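You operate a simulated robot arm through the tools that you are given. There is no shell and no other tool. Be economical: measure what you need, move in short steps, check, and stop when the job is done.

The job below is to be done with a simulated robot arm. You get a single attempt, and the scene is never put back.

## Task
Clamp the orange-ringed hose in the fixture, lever its fitting home, and unclamp it.
Fine: fingers clear of the fixture ram; let the lever come back.

The check looks at the end state, three seconds after you hand in, the way a careful person would. Anything else that was tipped, shoved, dropped, spilled or broken makes it a failure.

## Robot
A 7-joint arm with a two-finger parallel gripper, fixed in place. Base frame: the origin is at the foot of the arm, x ahead of it, y to its left, z up; the work surface is at about z = 0.929. Lengths are in m, angles in rad, forces in N, time in s.
With the tool pointing down near the work surface it reaches from about 0.3 to 0.68 m from the base axis. Its first joint turns from -1.152 to 1.152 rad. Payload 1.57 kg.
The TCP is the grasp point between the finger pads, 0.03 m short of the fingertips. In the tool frame z runs along the fingers and y along their closing line. Largest opening 0.11 m; finger width 0.024, thickness 0.012; the body of the gripper, 0.048 by 0.112 m, starts 0.078 m behind the TCP.
Orientation is told as [roll, pitch, yaw] about the base's x, y, z axes, in that order, counted from this pose: with the fingers straight down and closing along the base's y, the tool's x points along the base's -x, its y along +y and its z along -z.

## Interface
- The arm moves only by the tool jog_arm. Its arguments are lists of equal length, an entry for each row: "angular": the turn, a rotation vector about the tool's x, y, z in degrees, a list of three; "xyz": the shift along the tool's x, y, z in m, a list of three; "grip": the finger opening in m, from 0 to 0.11. In form: {"angular": [[ax, ay, az], ...], "xyz": [[dx, dy, dz], ...], "grip": [grip, ...]}. A call has 1 to 10 rows; each row shifts and turns the commanded pose from where the row before left it, along the tool's axes as they then stand. Rows are played at 5 a second. More than 0.05 m and 0.15 rad between two rows, or a gripper value outside its range, and nothing of the call is played. A pose out of reach is approached as far as the arm can. The call stops where the force on the tool passes 80 N (or 10 N more than at its start, if that is more) or the arm is blocked; 0.2 s more then pass. The fingers move at their own pace (about 0.108 m/s each) and stop on an object; they squeeze with about 32 N. The grip force told is the motor's: it shows also when the fingers shut on nothing. Time passes only in rows, and 0.2 s behind the last, so rows that do not move let the fingers close. It gives the time, the measured TCP pose, the force on the tool (base axes), the opening and the grip force at its end, in the units of the frame above (readings bear some noise), and new pictures: "pictures" is both (left out), scene, wrist or none.
- Cameras (640 x 400 px; columns grow to the right, rows downward): "scene" is fixed at [0.156, -0.3825, 1.4061]; the picture's right is [0.84, -0.54, 0.00], its down [-0.29, -0.46, -0.84] and it looks along [0.45, 0.71, -0.54] (base axes); focal length 226 px, centre (320, 200). "wrist" rides on the gripper at [0.07, 0.016, -0.141] in the tool frame; the picture's right is [-0.23, 0.97, 0.00], its down [-0.86, -0.20, -0.48] and it looks along [-0.47, -0.11, 0.88] (tool axes); focal length 222 px, centre (320, 200). There is no depth. A picture from a camera that has moved, and an enlarged one, comes with that camera's place and axes in the base frame and with its lens.
- inspect(camera, box): a new picture of the part [left, top, right, bottom] of that camera's present view, enlarged. The clock stands still meanwhile.
- job_done(): hands the job in; it is judged then, once.

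Work in short steps. Places have to be worked out from the pictures, the camera data and where the tool is seen: move nearer, look again, correct. Check each grasp and each placing, and mend what went wrong. You have 120 turns and 170 pictures in all, those below and enlarged ones among them. Open the gripper and draw the arm clear of the work before you hand the job in, unless the task says otherwise; then end with one line.

The tools are called after ">>>" by a JSON object that holds its "method" and its "body". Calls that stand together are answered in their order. jog_arm: Moves the arm, as the interface text tells. Its arguments: {"type":"object","properties":{"angular":{"type":"array"},"xyz":{"type":"array"},"grip":{"type":"array"},"pictures":{"type":"string","enum":["both","scene","wrist","none"]}},"required":["angular","xyz","grip"]} The other tools are called the same way: inspect (camera, box) takes an enlarged picture of a part of a camera's view; job_done () hands the job in.

At the start:

```text
time: 0.0
position: [0.3419, 0.1169, 1.3109]
orientation: [-0.001, 0.001, 0.0]
ft_force: [1.3, -0.1, -0.3]
finger_gap: 0.1101
grasp_force: 0.0
```

scene: 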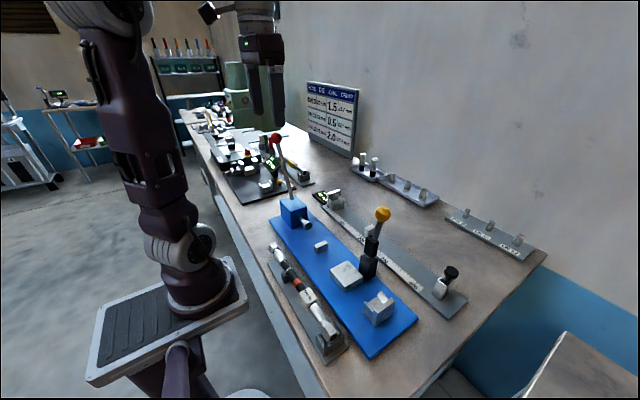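
wrist: 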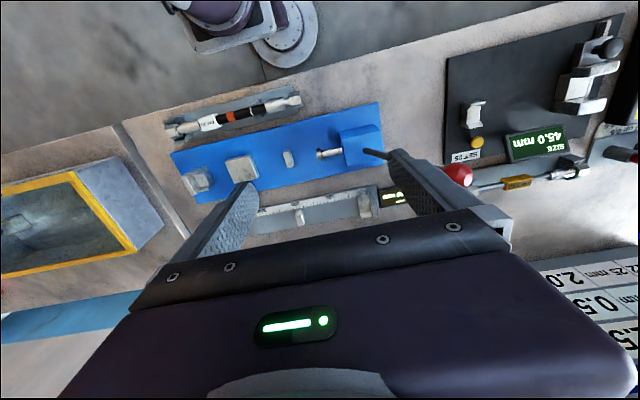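

I start by looking closer at the fixture and the hose tray in both views.

>>> {"method": "inspect", "body": {"camera": "scene", "box": [240, 180, 480, 370]}}

>>> {"method": "inspect", "body": {"camera": "wrist", "box": [150, 70, 410, 230]}}

>>> {"method": "inspect", "body": {"camera": "scene", "box": [180, 80, 380, 220]}}

```text
2.11 times, centred on (360, 275) of scene
camera zoom: at [0.156, -0.3825, 1.4061], right [0.84, -0.54, 0.0], down [-0.29, -0.46, -0.84], along [0.45, 0.71, -0.54], focal length 476 px, centre (236, 42)
```

zoom: 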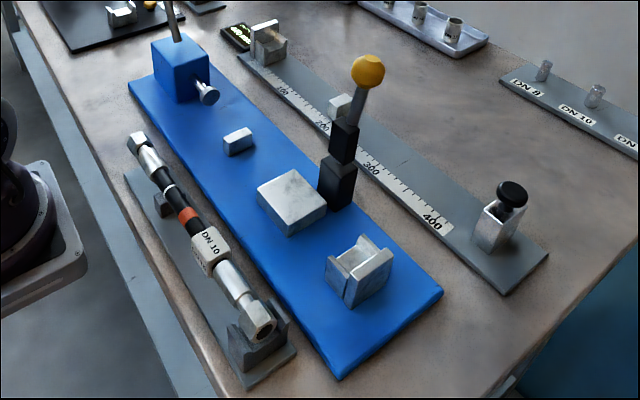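

```text
2.46 times, centred on (280, 150) of wrist
camera zoom: at [0.2741, 0.1325, 1.4509], right [0.23, 0.97, 0.0], down [0.86, -0.2, 0.48], along [0.47, -0.11, -0.88], focal length 547 px, centre (418, 323)
```

zoom: 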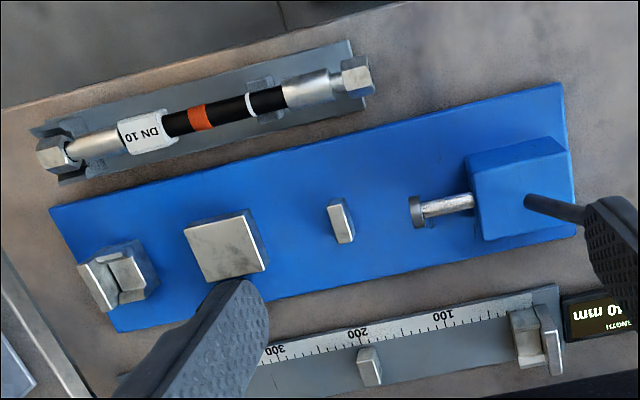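

```text
2.86 times, centred on (280, 150) of scene
camera zoom: at [0.156, -0.3825, 1.4061], right [0.84, -0.54, 0.0], down [-0.29, -0.46, -0.84], along [0.45, 0.71, -0.54], focal length 645 px, centre (434, 343)
```

zoom: 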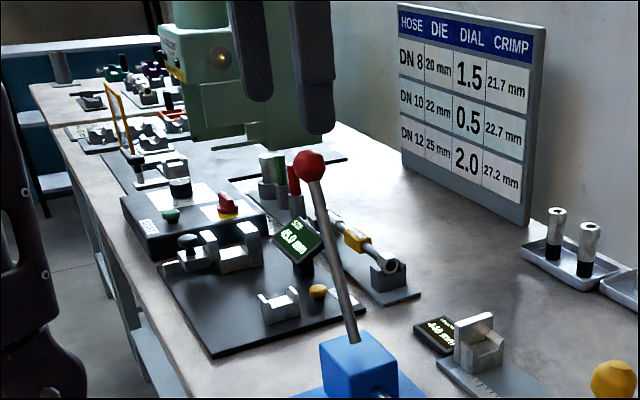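

The hose lies along y at x≈0.30 and the fixture axis is at about x≈0.415. I move the wrist over toward the clamp, still high, for a better view.

>>> {"method": "jog_arm", "body": {"angular": [[0, 0, 0], [0, 0, 0], [0, 0, 0], [0, 0, 0]], "xyz": [[0.005, -0.045, 0.02], [0.005, -0.045, 0.02], [0.005, -0.045, 0.02], [0.005, -0.045, 0.02]], "grip": [0.11, 0.11, 0.11, 0.11], "pictures": "both"}}

```text
time: 1.0
position: [0.3201, -0.0617, 1.2303]
orientation: [0.0, 0.001, 0.002]
ft_force: [0.6, -1.3, -0.1]
finger_gap: 0.1101
grasp_force: 0.1
camera wrist: at [0.2533, -0.0463, 1.3706], right [0.23, 0.97, 0.0], down [0.86, -0.2, 0.48], along [0.47, -0.11, -0.88], focal length 222 px, centre (320, 200)
```

scene: 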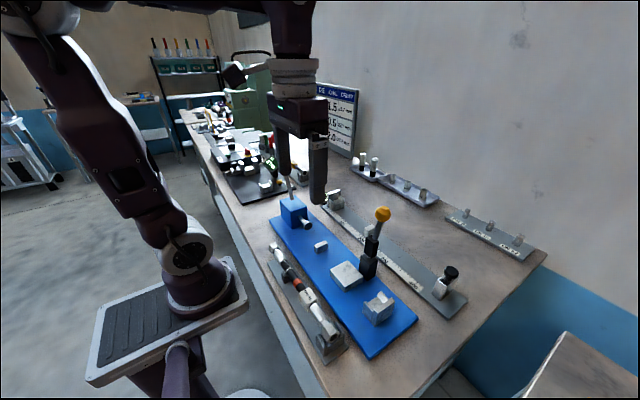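
wrist: 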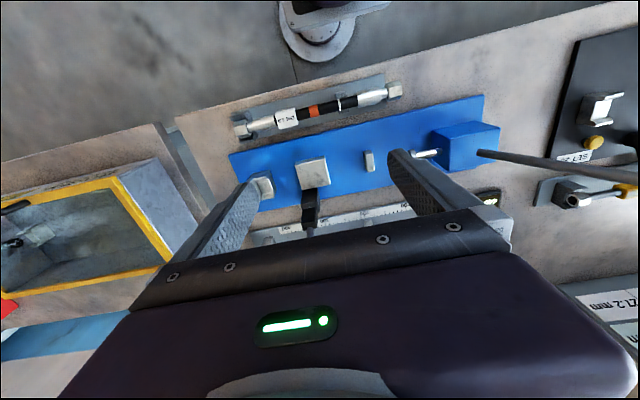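

I enlarge the wrist view to measure positions of hose and fixture.

>>> {"method": "inspect", "body": {"camera": "wrist", "box": [220, 70, 420, 195]}}

>>> {"method": "inspect", "body": {"camera": "wrist", "box": [360, 80, 520, 180]}}

>>> {"method": "inspect", "body": {"camera": "scene", "box": [300, 190, 430, 340]}}

```text
3.20 times, centred on (320, 132) of wrist
camera zoom: at [0.2533, -0.0463, 1.3706], right [0.23, 0.97, 0.0], down [0.86, -0.2, 0.48], along [0.47, -0.11, -0.88], focal length 711 px, centre (320, 416)
```

zoom: 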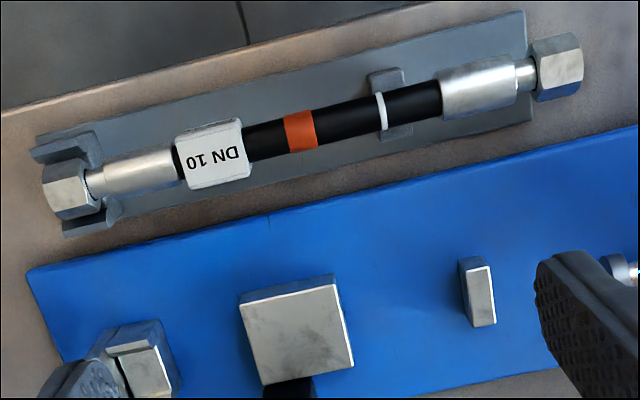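

```text
4.00 times, centred on (440, 130) of wrist
camera zoom: at [0.2533, -0.0463, 1.3706], right [0.23, 0.97, 0.0], down [0.86, -0.2, 0.48], along [0.47, -0.11, -0.88], focal length 888 px, centre (-160, 480)
```

zoom: 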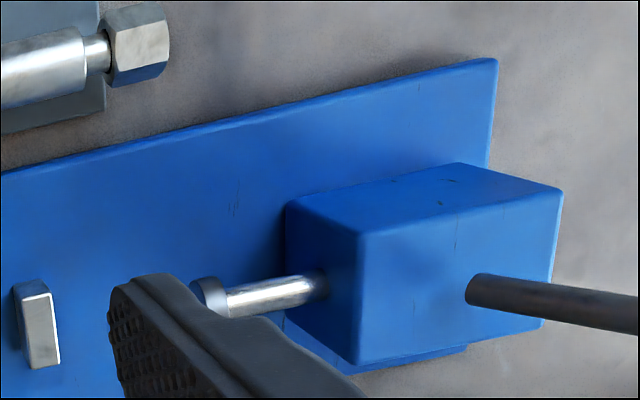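

```text
2.67 times, centred on (365, 265) of scene
camera zoom: at [0.156, -0.3825, 1.4061], right [0.84, -0.54, 0.0], down [-0.29, -0.46, -0.84], along [0.45, 0.71, -0.54], focal length 602 px, centre (200, 27)
```

zoom: 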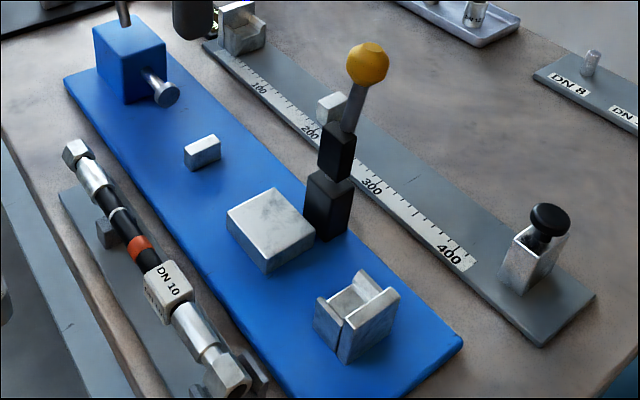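

Hose: axis x≈0.299, y from −0.211 to 0.079, centre z≈0.957; fixture rests line up with it at x≈0.414, so it is a near pure +x shift. I turn the tool 90° about its axis so that the fingers close along x, with the camera on the +y side.

>>> {"method": "jog_arm", "body": {"angular": [[0, 0, 8.5], [0, 0, 8.5], [0, 0, 8.5], [0, 0, 8.5], [0, 0, 8.5], [0, 0, 8.5], [0, 0, 8.5], [0, 0, 8.5], [0, 0, 8.5], [0, 0, 8.5]], "xyz": [[0, 0, 0], [0, 0, 0], [0, 0, 0], [0, 0, 0], [0, 0, 0], [0, 0, 0], [0, 0, 0], [0, 0, 0], [0, 0, 0], [0, 0, 0]], "grip": [0.11, 0.11, 0.11, 0.11, 0.11, 0.11, 0.11, 0.11, 0.11, 0.11], "pictures": "none"}}

>>> {"method": "jog_arm", "body": {"angular": [[0, 0, 5], [0, 0, 0]], "xyz": [[0, 0, 0], [0, 0, 0]], "grip": [0.11, 0.11], "pictures": "wrist"}}

```text
time: 3.2
position: [0.3211, -0.0626, 1.2306]
orientation: [0.0, 0.001, -1.486]
ft_force: [-0.1, 0.2, 0.1]
finger_gap: 0.11
grasp_force: 0.0
```

```text
time: 3.8
position: [0.3203, -0.0641, 1.2317]
orientation: [-0.001, 0.001, -1.571]
ft_force: [-0.5, -0.1, -0.2]
finger_gap: 0.1103
grasp_force: 0.0
camera wrist: at [0.3399, 0.006, 1.3717], right [0.97, -0.23, 0.0], down [-0.2, -0.85, 0.48], along [-0.11, -0.47, -0.88], focal length 222 px, centre (320, 200)
```

wrist: 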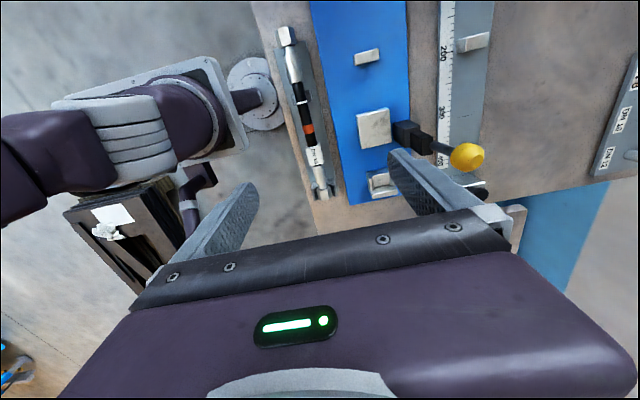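

The rotated view is good; knob at about (0.491, −0.115, 1.11), toggle base at (0.471, −0.117). I go above the bare hose at y≈−0.048 and lower to z≈1.05 for a close look.

>>> {"method": "jog_arm", "body": {"angular": [[0, 0, 0], [0, 0, 0], [0, 0, 0], [0, 0, 0], [0, 0, 0]], "xyz": [[0.016, -0.02, 0], [0, 0, 0.045], [0, 0, 0.045], [0, 0, 0.045], [0, 0, 0.045]], "grip": [0.06, 0.05, 0.05, 0.05, 0.05], "pictures": "both"}}

```text
time: 5.0
position: [0.3012, -0.0469, 1.0517]
orientation: [-0.002, 0.001, -1.571]
ft_force: [0.1, -0.7, -0.9]
finger_gap: 0.0501
grasp_force: 0.0
camera wrist: at [0.3207, 0.0221, 1.1919], right [0.97, -0.23, 0.0], down [-0.2, -0.86, 0.48], along [-0.11, -0.47, -0.88], focal length 222 px, centre (320, 200)
```

scene: 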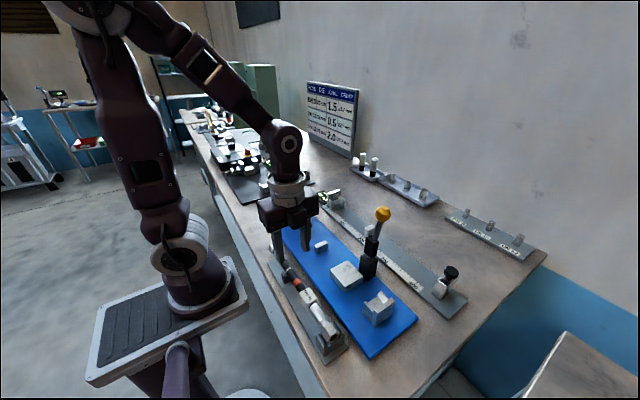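
wrist: 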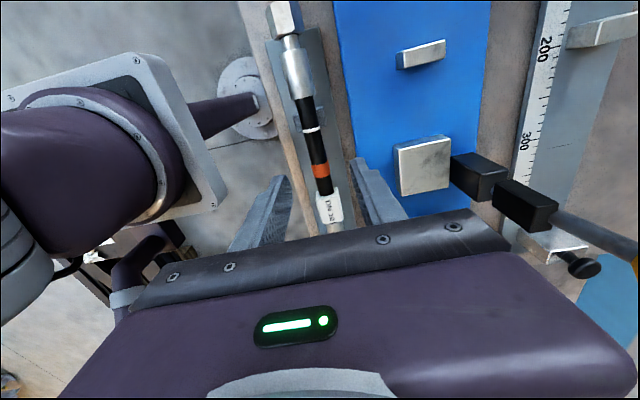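

Hose axis x≈0.301 and ring positions agree. I lower to TCP z≈0.972 (tips 0.942, above tray plate), centred at y≈−0.046.

>>> {"method": "jog_arm", "body": {"angular": [[0, 0, 0], [0, 0, 0], [0, 0, 0]], "xyz": [[0.001, 0, 0.03], [0, 0, 0.03], [0, 0, 0.018]], "grip": [0.05, 0.05, 0.05], "pictures": "both"}}

>>> {"method": "inspect", "body": {"camera": "scene", "box": [240, 210, 360, 340]}}

>>> {"method": "inspect", "body": {"camera": "wrist", "box": [220, 0, 460, 240]}}

```text
time: 5.8
position: [0.3, -0.0457, 0.9727]
orientation: [-0.001, -0.002, -1.57]
ft_force: [0.2, -0.6, -0.4]
finger_gap: 0.0499
grasp_force: 0.1
camera wrist: at [0.3205, 0.024, 1.1134], right [0.97, -0.23, 0.0], down [-0.2, -0.85, 0.48], along [-0.11, -0.47, -0.88], focal length 222 px, centre (320, 200)
```

scene: 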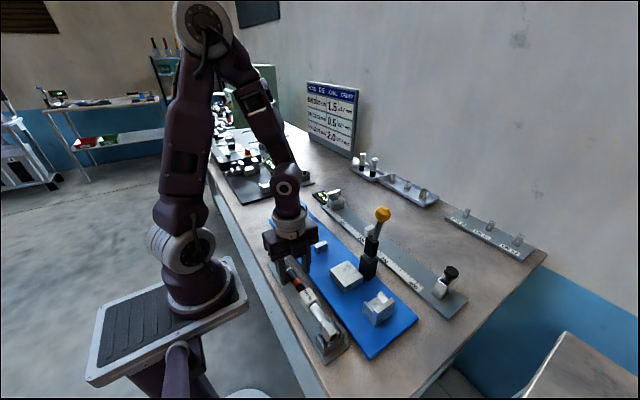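
wrist: 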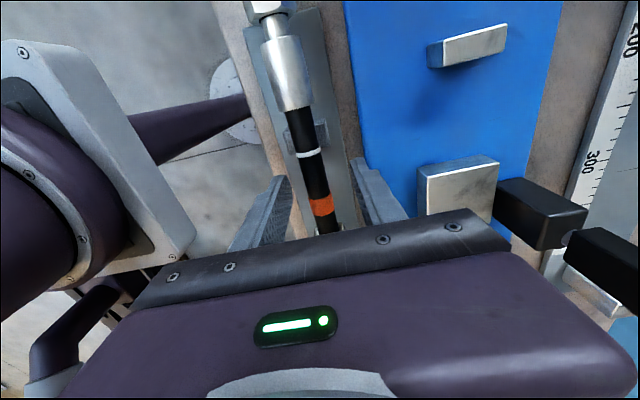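

```text
3.08 times, centred on (300, 275) of scene
camera zoom: at [0.156, -0.3825, 1.4061], right [0.84, -0.54, 0.0], down [-0.29, -0.46, -0.84], along [0.45, 0.71, -0.54], focal length 695 px, centre (382, -31)
```

zoom: 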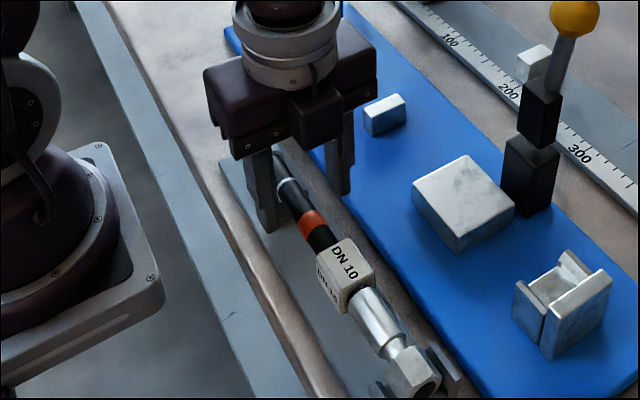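

```text
1.67 times, centred on (340, 120) of wrist
camera zoom: at [0.3205, 0.024, 1.1134], right [0.97, -0.23, 0.0], down [-0.2, -0.85, 0.48], along [-0.11, -0.47, -0.88], focal length 370 px, centre (287, 333)
```

zoom: 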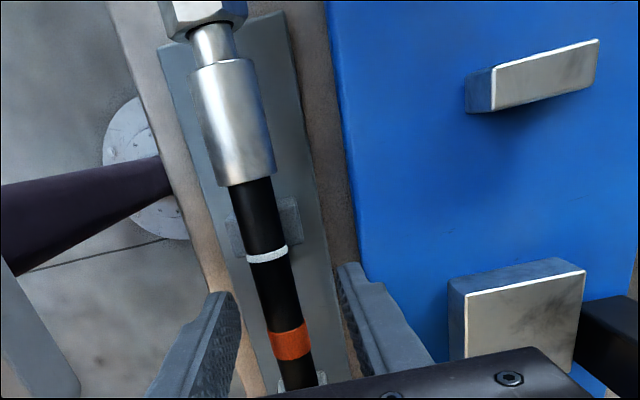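

Fingers straddle the black hose beyond the orange ring, clear of the tray post. Closing.

>>> {"method": "jog_arm", "body": {"angular": [[0, 0, 0], [0, 0, 0], [0, 0, 0]], "xyz": [[0, 0, 0.002], [0, 0, 0], [0, 0, 0]], "grip": [0.0, 0.0, 0.0], "pictures": "wrist"}}

```text
time: 6.6
position: [0.2995, -0.0453, 0.9707]
orientation: [-0.002, 0.001, -1.57]
ft_force: [-10.1, 1.6, 16.4]
finger_gap: 0.0178
grasp_force: 31.6
camera wrist: at [0.3194, 0.0235, 1.1115], right [0.97, -0.23, 0.0], down [-0.2, -0.86, 0.48], along [-0.11, -0.47, -0.88], focal length 222 px, centre (320, 200)
```

wrist: 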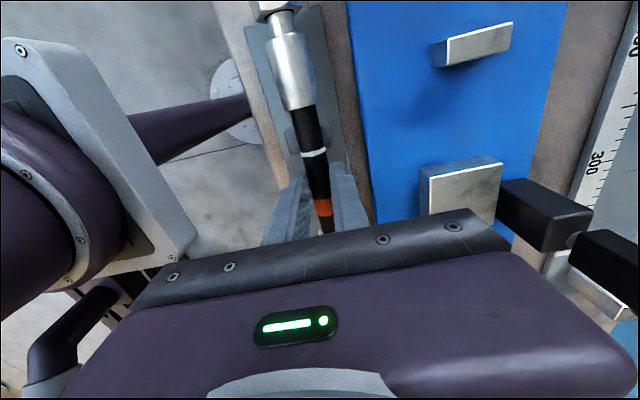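

Gripped at 17.8 mm. I lift straight up 5 cm and look.

>>> {"method": "jog_arm", "body": {"angular": [[0, 0, 0], [0, 0, 0], [0, 0, 0], [0, 0, 0]], "xyz": [[0, 0, -0.01], [0, 0, -0.02], [0, 0, -0.03], [0, 0, 0]], "grip": [0.0, 0.0, 0.0, 0.0], "pictures": "both"}}

>>> {"method": "inspect", "body": {"camera": "scene", "box": [240, 200, 400, 350]}}

```text
time: 7.6
position: [0.3018, -0.0452, 1.0316]
orientation: [0.001, 0.001, -1.57]
ft_force: [-0.8, 0.7, -3.4]
finger_gap: 0.0176
grasp_force: 31.9
camera wrist: at [0.3203, 0.0235, 1.1713], right [0.97, -0.23, 0.0], down [-0.2, -0.85, 0.48], along [-0.11, -0.47, -0.88], focal length 222 px, centre (320, 200)
```

scene: 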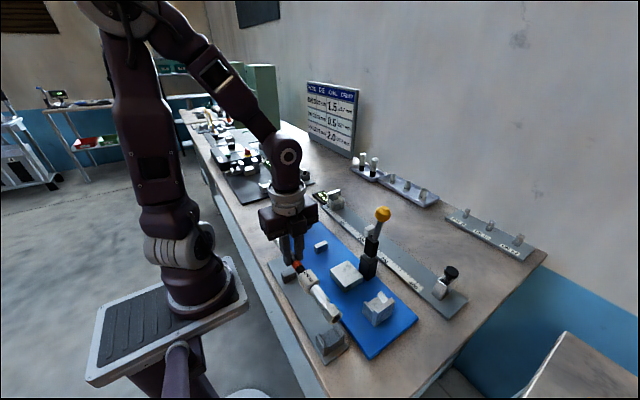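
wrist: 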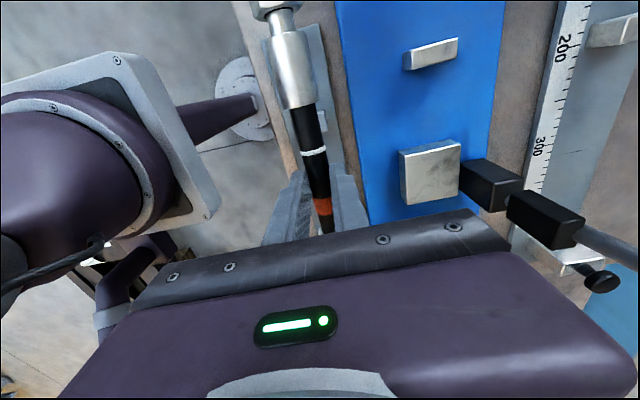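

```text
2.67 times, centred on (320, 275) of scene
camera zoom: at [0.156, -0.3825, 1.4061], right [0.84, -0.54, 0.0], down [-0.29, -0.46, -0.84], along [0.45, 0.71, -0.54], focal length 602 px, centre (320, 0)
```

zoom: 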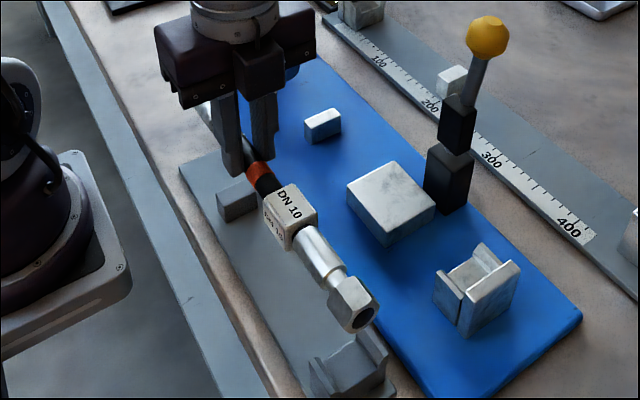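

The hose is held level and straight. I carry it +x by 0.114 at this height, and +3 mm in y, to sit above the fixture nest, then compare.

>>> {"method": "jog_arm", "body": {"angular": [[0, 0, 0], [0, 0, 0], [0, 0, 0], [0, 0, 0]], "xyz": [[0, 0.04, 0], [0.002, 0.04, 0], [0, 0.034, 0], [0, 0, 0]], "grip": [0.0, 0.0, 0.0, 0.0], "pictures": "both"}}

>>> {"method": "inspect", "body": {"camera": "scene", "box": [270, 190, 430, 340]}}

>>> {"method": "inspect", "body": {"camera": "wrist", "box": [230, 0, 460, 240]}}

```text
time: 8.6
position: [0.4153, -0.0438, 1.0291]
orientation: [-0.001, 0.0, -1.571]
ft_force: [0.1, -0.3, -2.8]
finger_gap: 0.0176
grasp_force: 32.1
camera wrist: at [0.4337, 0.026, 1.1703], right [0.97, -0.23, 0.0], down [-0.2, -0.86, 0.48], along [-0.11, -0.47, -0.88], focal length 222 px, centre (320, 200)
```

scene: 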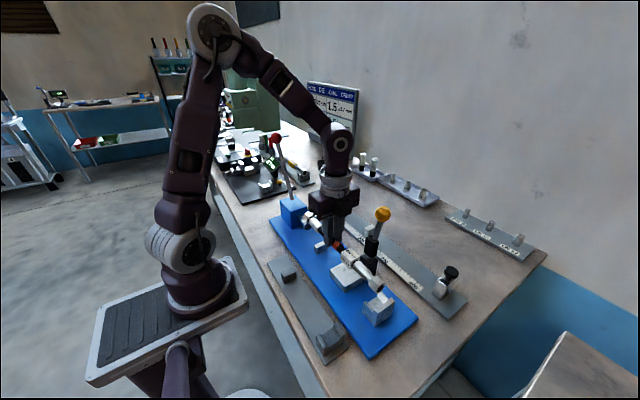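
wrist: 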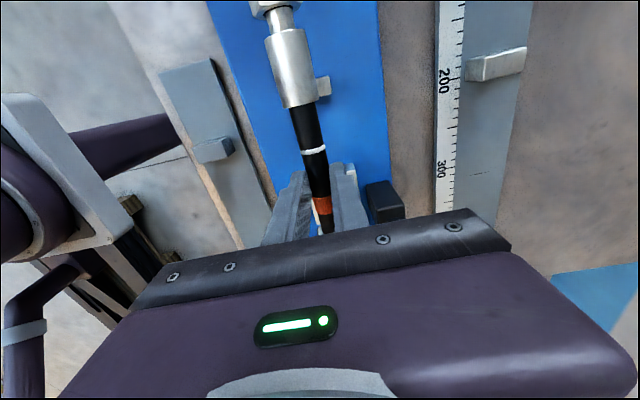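

```text
2.67 times, centred on (350, 265) of scene
camera zoom: at [0.156, -0.3825, 1.4061], right [0.84, -0.54, 0.0], down [-0.29, -0.46, -0.84], along [0.45, 0.71, -0.54], focal length 602 px, centre (240, 27)
```

zoom: 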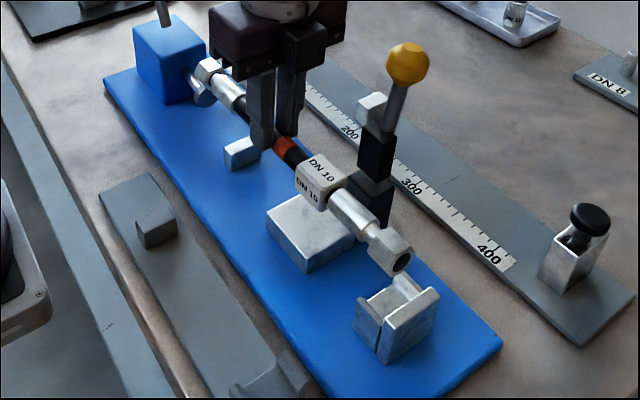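

```text
1.67 times, centred on (345, 120) of wrist
camera zoom: at [0.4337, 0.026, 1.1703], right [0.97, -0.23, 0.0], down [-0.2, -0.86, 0.48], along [-0.11, -0.47, -0.88], focal length 370 px, centre (278, 333)
```

zoom: 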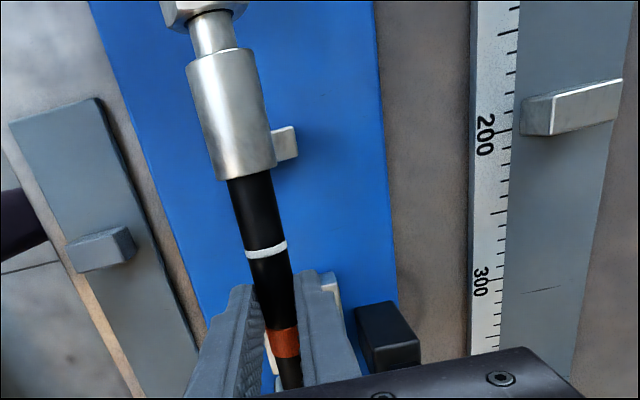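

The hose is centred over the nest, tag directly under the clamp arm, about 1 cm free at the backstop and at the ram. I lower most of the way, shifting −y 2 mm, then look.

>>> {"method": "jog_arm", "body": {"angular": [[0, 0, 0], [0, 0, 0], [0, 0, 0]], "xyz": [[-0.002, 0, 0.015], [0, 0, 0.015], [0, 0, 0]], "grip": [0.0, 0.0, 0.0], "pictures": "both"}}

>>> {"method": "inspect", "body": {"camera": "scene", "box": [330, 230, 430, 340]}}

>>> {"method": "inspect", "body": {"camera": "scene", "box": [270, 180, 370, 290]}}

```text
time: 9.4
position: [0.4132, -0.0457, 0.9999]
orientation: [0.001, 0.001, -1.57]
ft_force: [-0.1, -0.2, -3.2]
finger_gap: 0.0179
grasp_force: 31.8
camera wrist: at [0.4331, 0.0234, 1.141], right [0.97, -0.23, 0.0], down [-0.2, -0.86, 0.48], along [-0.11, -0.47, -0.88], focal length 222 px, centre (320, 200)
```

scene: 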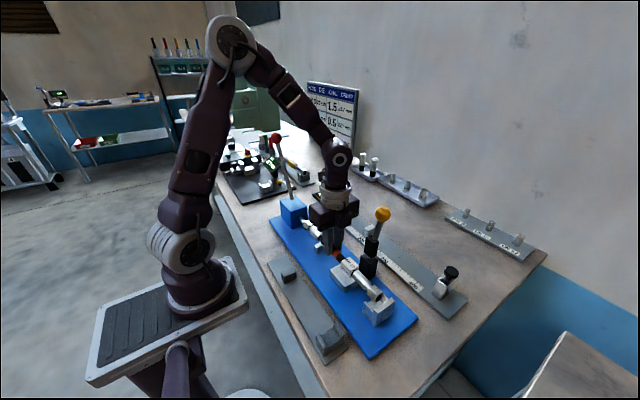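
wrist: 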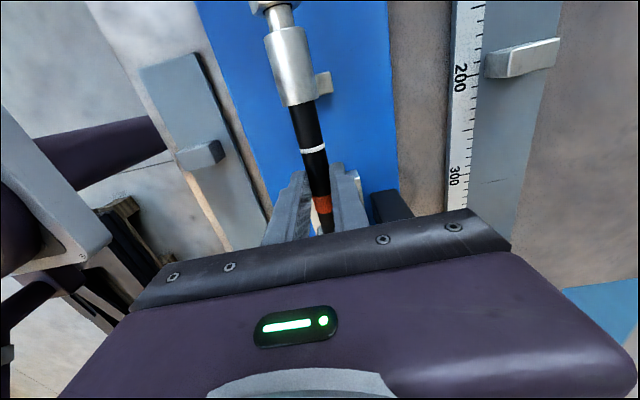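

```text
3.64 times, centred on (380, 285) of scene
camera zoom: at [0.156, -0.3825, 1.4061], right [0.84, -0.54, 0.0], down [-0.29, -0.46, -0.84], along [0.45, 0.71, -0.54], focal length 821 px, centre (102, -109)
```

zoom: 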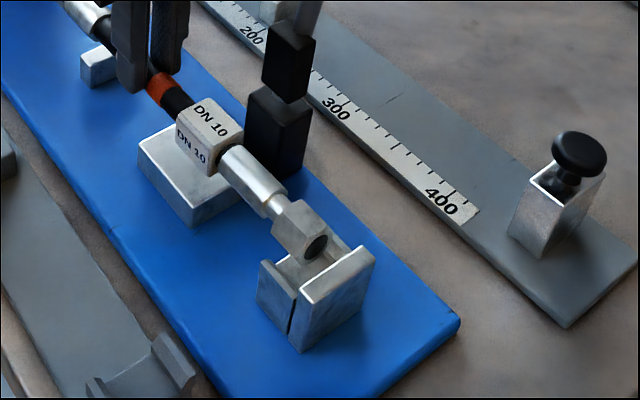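

```text
3.64 times, centred on (320, 235) of scene
camera zoom: at [0.156, -0.3825, 1.4061], right [0.84, -0.54, 0.0], down [-0.29, -0.46, -0.84], along [0.45, 0.71, -0.54], focal length 821 px, centre (320, 73)
```

zoom: 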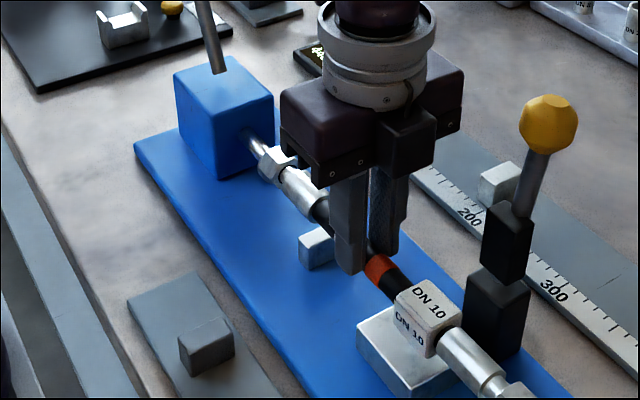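

Alignment looks right laterally. I lower in fine steps watching force.

>>> {"method": "jog_arm", "body": {"angular": [[0, 0, 0], [0, 0, 0], [0, 0, 0]], "xyz": [[0, 0.001, 0.006], [0, 0, 0.006], [0, 0, 0]], "grip": [0.0, 0.0, 0.0], "pictures": "none"}}

>>> {"method": "inspect", "body": {"camera": "scene", "box": [330, 230, 430, 340]}}

```text
time: 10.2
position: [0.417, -0.045, 0.9901]
orientation: [0.0, 0.0, -1.57]
ft_force: [-0.1, -0.1, -2.7]
finger_gap: 0.0175
grasp_force: 32.0
```

```text
3.64 times, centred on (380, 285) of scene
camera zoom: at [0.156, -0.3825, 1.4061], right [0.84, -0.54, 0.0], down [-0.29, -0.46, -0.84], along [0.45, 0.71, -0.54], focal length 821 px, centre (102, -109)
```

zoom: 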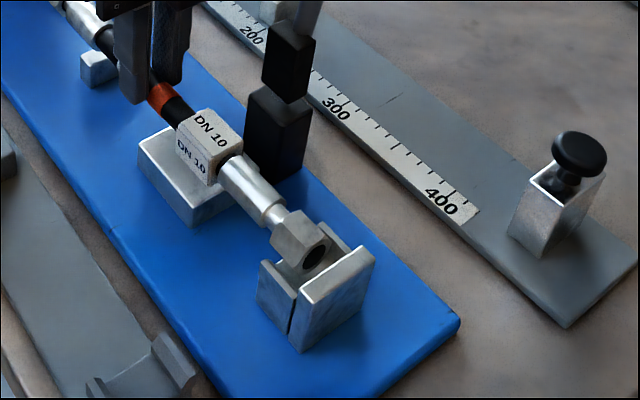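

No contact yet; nut still above the nest and clear of the backstop. I continue down in fine steps.

>>> {"method": "jog_arm", "body": {"angular": [[0, 0, 0], [0, 0, 0], [0, 0, 0], [0, 0, 0]], "xyz": [[0, -0.001, 0.004], [0, 0, 0.003], [0, 0, 0.003], [0, 0, 0]], "grip": [0.0, 0.0, 0.0, 0.0], "pictures": "none"}}

>>> {"method": "inspect", "body": {"camera": "scene", "box": [330, 230, 430, 340]}}

```text
time: 11.2
position: [0.4148, -0.0464, 0.9789]
orientation: [0.004, 0.0, -1.569]
ft_force: [-2.6, 1.0, 29.2]
finger_gap: 0.0182
grasp_force: 32.2
```

```text
3.64 times, centred on (380, 285) of scene
camera zoom: at [0.1555, -0.3825, 1.4062], right [0.84, -0.54, 0.0], down [-0.29, -0.46, -0.84], along [0.45, 0.71, -0.54], focal length 821 px, centre (102, -109)
```

zoom: 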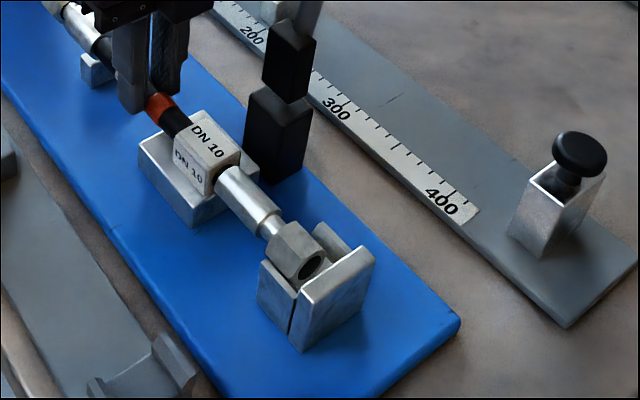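

Contact at TCP z≈0.979 (about 30 N). I look closely to see whether hose tag, nut or finger touches.

>>> {"method": "inspect", "body": {"camera": "scene", "box": [360, 270, 410, 320]}}

>>> {"method": "inspect", "body": {"camera": "scene", "box": [340, 235, 400, 295]}}

>>> {"method": "inspect", "body": {"camera": "wrist", "box": [220, 0, 420, 240]}}

```text
8.00 times, centred on (385, 295) of scene
camera zoom: at [0.1555, -0.3825, 1.4062], right [0.84, -0.54, 0.0], down [-0.29, -0.46, -0.84], along [0.45, 0.71, -0.54], focal length 1807 px, centre (-200, -560)
```

zoom: 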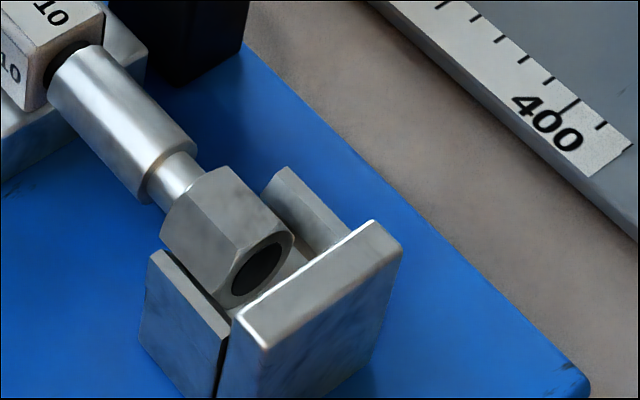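

```text
6.67 times, centred on (370, 265) of scene
camera zoom: at [0.1555, -0.3825, 1.4062], right [0.84, -0.54, 0.0], down [-0.29, -0.46, -0.84], along [0.45, 0.71, -0.54], focal length 1506 px, centre (-13, -233)
```

zoom: 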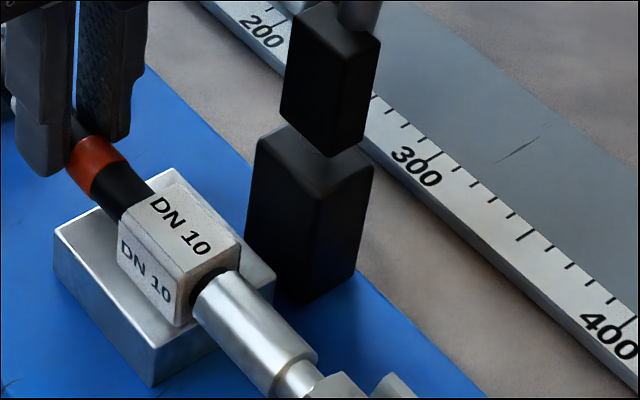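

```text
1.67 times, centred on (320, 120) of wrist
camera zoom: at [0.4332, 0.0232, 1.1197], right [0.97, -0.23, 0.0], down [-0.2, -0.86, 0.48], along [-0.11, -0.47, -0.88], focal length 370 px, centre (320, 333)
```

zoom: 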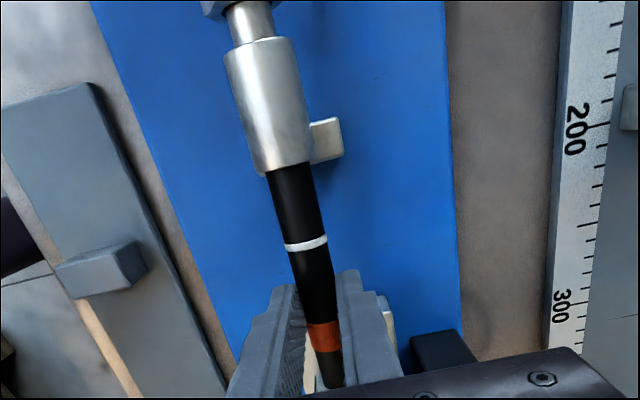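

The tag is down on the pad and the nut is between the nest cheeks, about 8 mm short of the backstop. I release, regrip 8 mm higher (tips clear of the pad top), so I can slide it about 5 mm toward the backstop, centring the tag under the clamp.

>>> {"method": "jog_arm", "body": {"angular": [[0, 0, 0], [0, 0, 0], [0, 0, 0], [0, 0, 0]], "xyz": [[0, 0, -0.002], [0, 0, 0], [0, 0, -0.005], [0, 0, 0]], "grip": [0.03, 0.04, 0.04, 0.04], "pictures": "both"}}

>>> {"method": "inspect", "body": {"camera": "scene", "box": [340, 240, 410, 310]}}

>>> {"method": "inspect", "body": {"camera": "scene", "box": [280, 200, 350, 270]}}

```text
time: 12.2
position: [0.4158, -0.0469, 0.9853]
orientation: [0.0, 0.0, -1.571]
ft_force: [0.9, -0.1, -0.4]
finger_gap: 0.04
grasp_force: 0.0
camera wrist: at [0.4339, 0.023, 1.1262], right [0.97, -0.23, 0.0], down [-0.2, -0.86, 0.48], along [-0.11, -0.47, -0.88], focal length 222 px, centre (320, 200)
```

scene: 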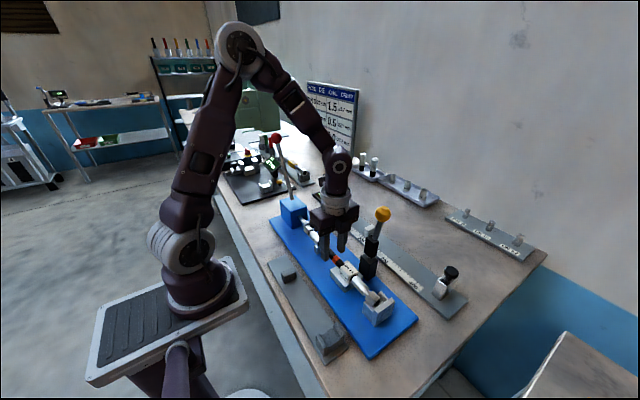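
wrist: 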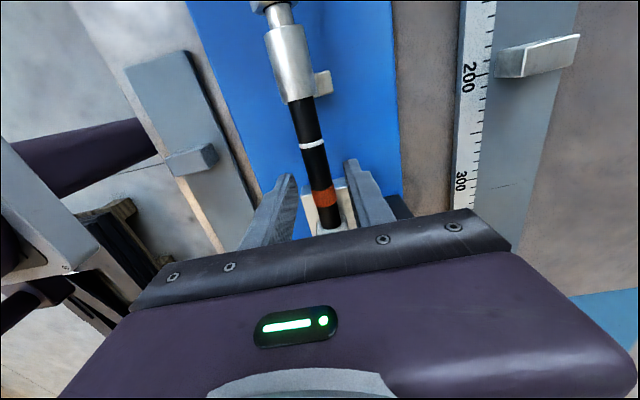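

```text
5.71 times, centred on (375, 275) of scene
camera zoom: at [0.156, -0.3825, 1.4061], right [0.84, -0.54, 0.0], down [-0.29, -0.46, -0.84], along [0.45, 0.71, -0.54], focal length 1291 px, centre (6, -229)
```

zoom: 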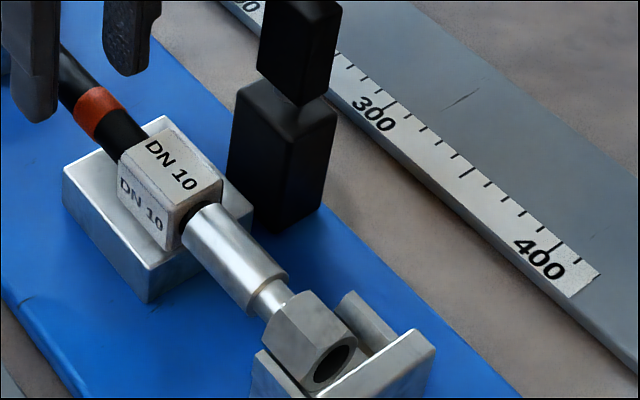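

```text
5.71 times, centred on (315, 235) of scene
camera zoom: at [0.156, -0.3825, 1.4061], right [0.84, -0.54, 0.0], down [-0.29, -0.46, -0.84], along [0.45, 0.71, -0.54], focal length 1291 px, centre (349, 0)
```

zoom: 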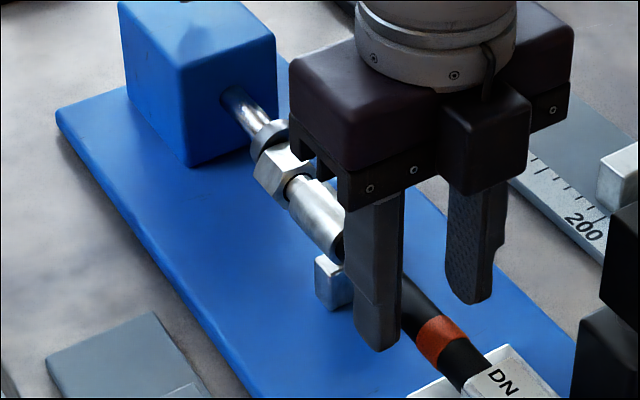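

Hose settled with the tag flat on the pad and the ram coaxial with the far nut. I regrip and slide it 5 mm toward the backstop.

>>> {"method": "jog_arm", "body": {"angular": [[0, 0, 0], [0, 0, 0], [0, 0, 0], [0, 0, 0], [0, 0, 0]], "xyz": [[0, 0, 0], [0, 0, 0], [-0.003, 0, 0], [-0.003, 0, 0], [0, 0, 0]], "grip": [0.0, 0.0, 0.0, 0.0, 0.0], "pictures": "none"}}

>>> {"method": "inspect", "body": {"camera": "scene", "box": [340, 240, 410, 310]}}

```text
time: 13.4
position: [0.4156, -0.052, 0.9854]
orientation: [0.001, 0.0, -1.571]
ft_force: [-0.9, 8.3, 9.1]
finger_gap: 0.0169
grasp_force: 32.0
```

```text
5.71 times, centred on (375, 275) of scene
camera zoom: at [0.1558, -0.3823, 1.4062], right [0.84, -0.54, 0.0], down [-0.29, -0.46, -0.84], along [0.45, 0.71, -0.54], focal length 1291 px, centre (6, -229)
```

zoom: 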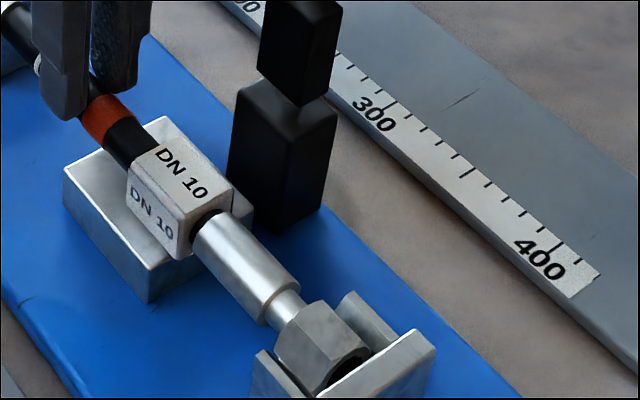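

Hose is now near the backstop, tag under the clamp. I release and lift clear to z≈1.21.

>>> {"method": "jog_arm", "body": {"angular": [[0, 0, 0], [0, 0, 0], [0, 0, 0], [0, 0, 0], [0, 0, 0], [0, 0, 0], [0, 0, 0], [0, 0, 0]], "xyz": [[0, 0, 0], [0, 0, 0], [0, 0, -0.02], [0, 0, -0.04], [0, 0, -0.045], [0, 0, -0.045], [0, 0, -0.045], [0, 0, -0.03]], "grip": [0.04, 0.04, 0.04, 0.04, 0.04, 0.04, 0.04, 0.04], "pictures": "none"}}

>>> {"method": "inspect", "body": {"camera": "scene", "box": [290, 200, 410, 320]}}

>>> {"method": "jog_arm", "body": {"angular": [[0, 0, -8.5], [0, 0, -8.5], [0, 0, -8.5], [0, 0, -8.5], [0, 0, -8.5], [0, 0, -8.5], [0, 0, -8.5], [0, 0, -8.5], [0, 0, -8.5], [0, 0, -8.5]], "xyz": [[0, 0, 0], [0, 0, 0], [0, 0, 0], [0, 0, 0], [0, 0, 0], [0, 0, 0], [0, 0, 0], [0, 0, 0], [0, 0, 0], [0, 0, 0]], "grip": [0.06, 0.06, 0.06, 0.06, 0.06, 0.06, 0.06, 0.06, 0.06, 0.06], "pictures": "none"}}

>>> {"method": "jog_arm", "body": {"angular": [[0, 0, -5], [0, 0, 0]], "xyz": [[0, 0, 0], [0, 0, 0]], "grip": [0.06, 0.06], "pictures": "both"}}

```text
time: 15.2
position: [0.4151, -0.0529, 1.2111]
orientation: [-0.001, -0.001, -1.573]
ft_force: [-0.2, -0.2, 0.6]
finger_gap: 0.0399
grasp_force: 0.1
```

```text
3.33 times, centred on (350, 260) of scene
camera zoom: at [0.1559, -0.3825, 1.4061], right [0.84, -0.54, 0.0], down [-0.29, -0.46, -0.84], along [0.45, 0.71, -0.54], focal length 753 px, centre (220, 0)
```

zoom: 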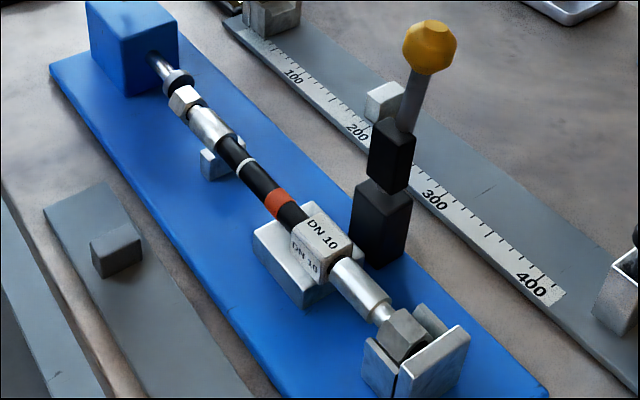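

```text
time: 17.4
position: [0.415, -0.0519, 1.2111]
orientation: [-0.002, 0.001, -0.084]
ft_force: [0.7, 0.3, 0.6]
finger_gap: 0.06
grasp_force: 0.0
```

```text
time: 18.0
position: [0.4162, -0.0534, 1.2107]
orientation: [0.0, 0.0, 0.002]
ft_force: [0.0, 0.7, -0.2]
finger_gap: 0.06
grasp_force: 0.0
camera wrist: at [0.348, -0.0367, 1.351], right [0.23, 0.97, 0.0], down [0.86, -0.2, 0.48], along [0.47, -0.11, -0.88], focal length 222 px, centre (320, 200)
```

scene: 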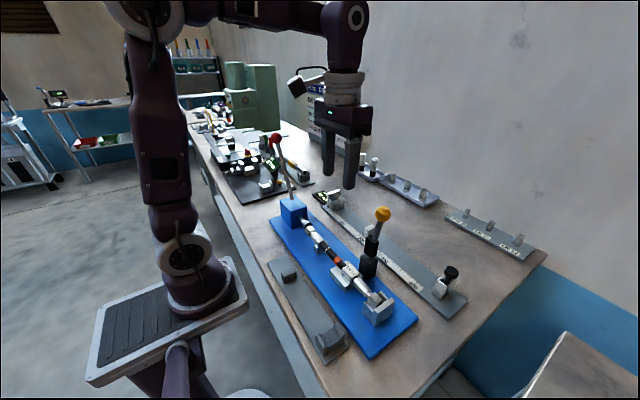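
wrist: 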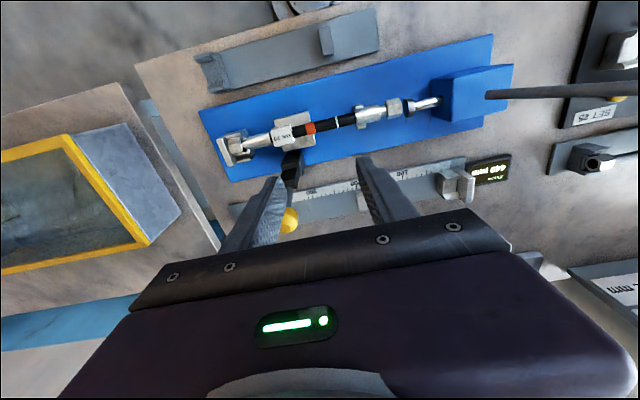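

The knob measures at about (0.493, −0.115, 1.11), hinge near (0.47, −0.118, 0.985). I go over the knob with fingers on its ±y sides, then lower around it.

>>> {"method": "jog_arm", "body": {"angular": [[0, 0, 0], [0, 0, 0], [0, 0, 0], [0, 0, 0]], "xyz": [[-0.026, -0.021, 0], [-0.026, -0.021, 0], [-0.024, -0.02, 0], [0, 0, 0.04]], "grip": [0.06, 0.06, 0.06, 0.06], "pictures": "both"}}

>>> {"method": "inspect", "body": {"camera": "scene", "box": [330, 150, 430, 290]}}

>>> {"method": "inspect", "body": {"camera": "wrist", "box": [220, 80, 420, 230]}}

```text
time: 19.0
position: [0.4921, -0.1156, 1.1717]
orientation: [0.0, 0.001, -0.001]
ft_force: [0.4, -0.3, -0.9]
finger_gap: 0.0601
grasp_force: 0.0
camera wrist: at [0.4241, -0.0999, 1.3129], right [0.23, 0.97, 0.0], down [0.85, -0.2, 0.48], along [0.47, -0.11, -0.88], focal length 222 px, centre (320, 200)
```

scene: 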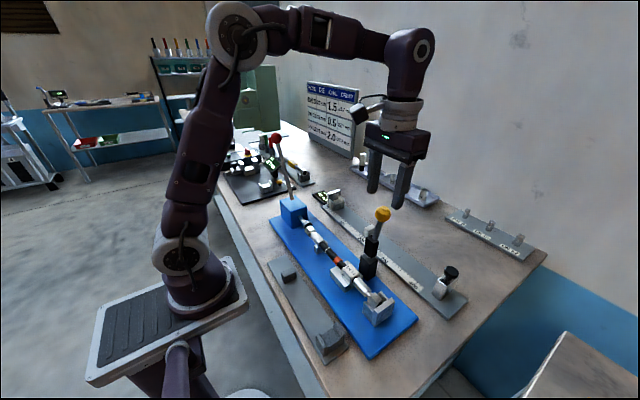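
wrist: 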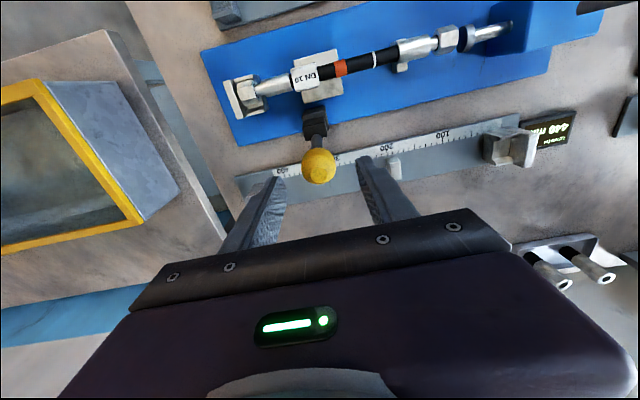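

```text
2.86 times, centred on (380, 220) of scene
camera zoom: at [0.156, -0.3825, 1.4061], right [0.84, -0.54, 0.0], down [-0.29, -0.46, -0.84], along [0.45, 0.71, -0.54], focal length 645 px, centre (149, 143)
```

zoom: 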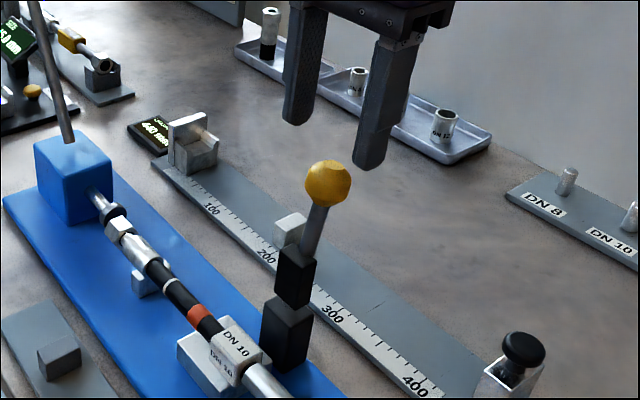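

```text
2.67 times, centred on (320, 155) of wrist
camera zoom: at [0.4241, -0.0999, 1.3129], right [0.23, 0.97, 0.0], down [0.85, -0.2, 0.48], along [0.47, -0.11, -0.88], focal length 592 px, centre (320, 320)
```

zoom: 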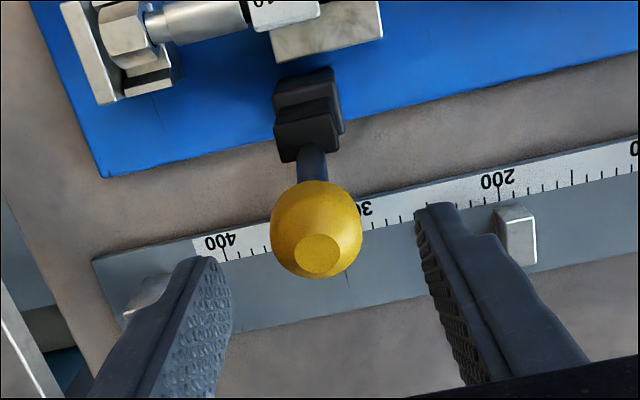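

Knob centre refined to (0.493, −0.118, 1.11), 32 mm across. I descend around it and close.

>>> {"method": "jog_arm", "body": {"angular": [[0, 0, 0], [0, 0, 0], [0, 0, 0]], "xyz": [[-0.001, -0.0025, 0.03], [0, 0, 0.03], [0, 0, 0]], "grip": [0.06, 0.06, 0.06], "pictures": "both"}}

>>> {"method": "inspect", "body": {"camera": "scene", "box": [330, 150, 430, 290]}}

```text
time: 19.8
position: [0.4914, -0.1161, 1.1123]
orientation: [-0.001, 0.001, -0.001]
ft_force: [-0.4, 0.5, -0.3]
finger_gap: 0.0601
grasp_force: 0.1
camera wrist: at [0.4245, -0.1011, 1.2529], right [0.23, 0.97, 0.0], down [0.85, -0.2, 0.48], along [0.47, -0.11, -0.88], focal length 222 px, centre (320, 200)
```

scene: 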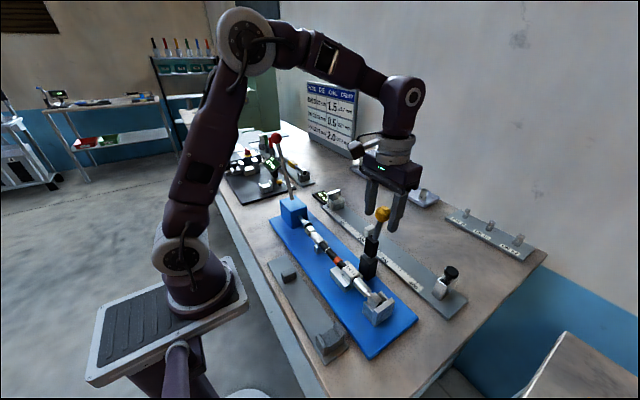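
wrist: 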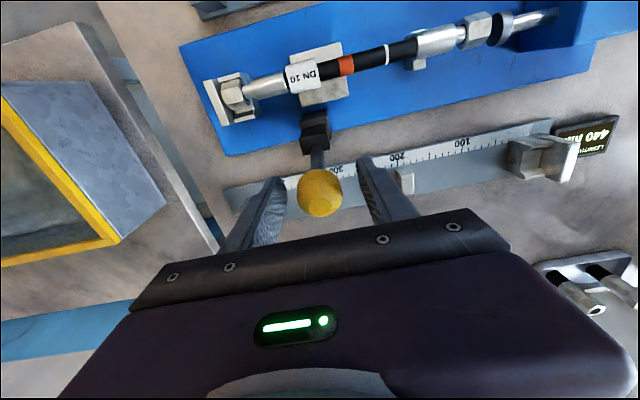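

```text
2.86 times, centred on (380, 220) of scene
camera zoom: at [0.156, -0.3825, 1.4061], right [0.84, -0.54, 0.0], down [-0.29, -0.46, -0.84], along [0.45, 0.71, -0.54], focal length 645 px, centre (149, 143)
```

zoom: 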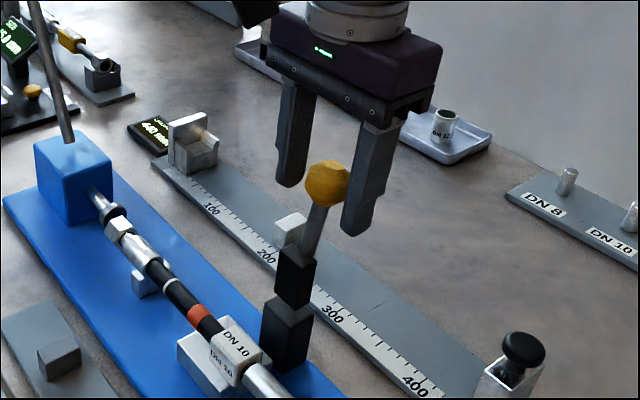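

Knob lies between the pads. Closing on it.

>>> {"method": "jog_arm", "body": {"angular": [[0, 0, 0], [0, 0, 0]], "xyz": [[-0.002, -0.001, 0], [0, 0, 0]], "grip": [0.0, 0.0], "pictures": "none"}}

```text
time: 20.4
position: [0.4933, -0.1173, 1.1123]
orientation: [0.001, 0.001, 0.001]
ft_force: [-10.5, 2.0, 13.9]
finger_gap: 0.0331
grasp_force: 40.7
```

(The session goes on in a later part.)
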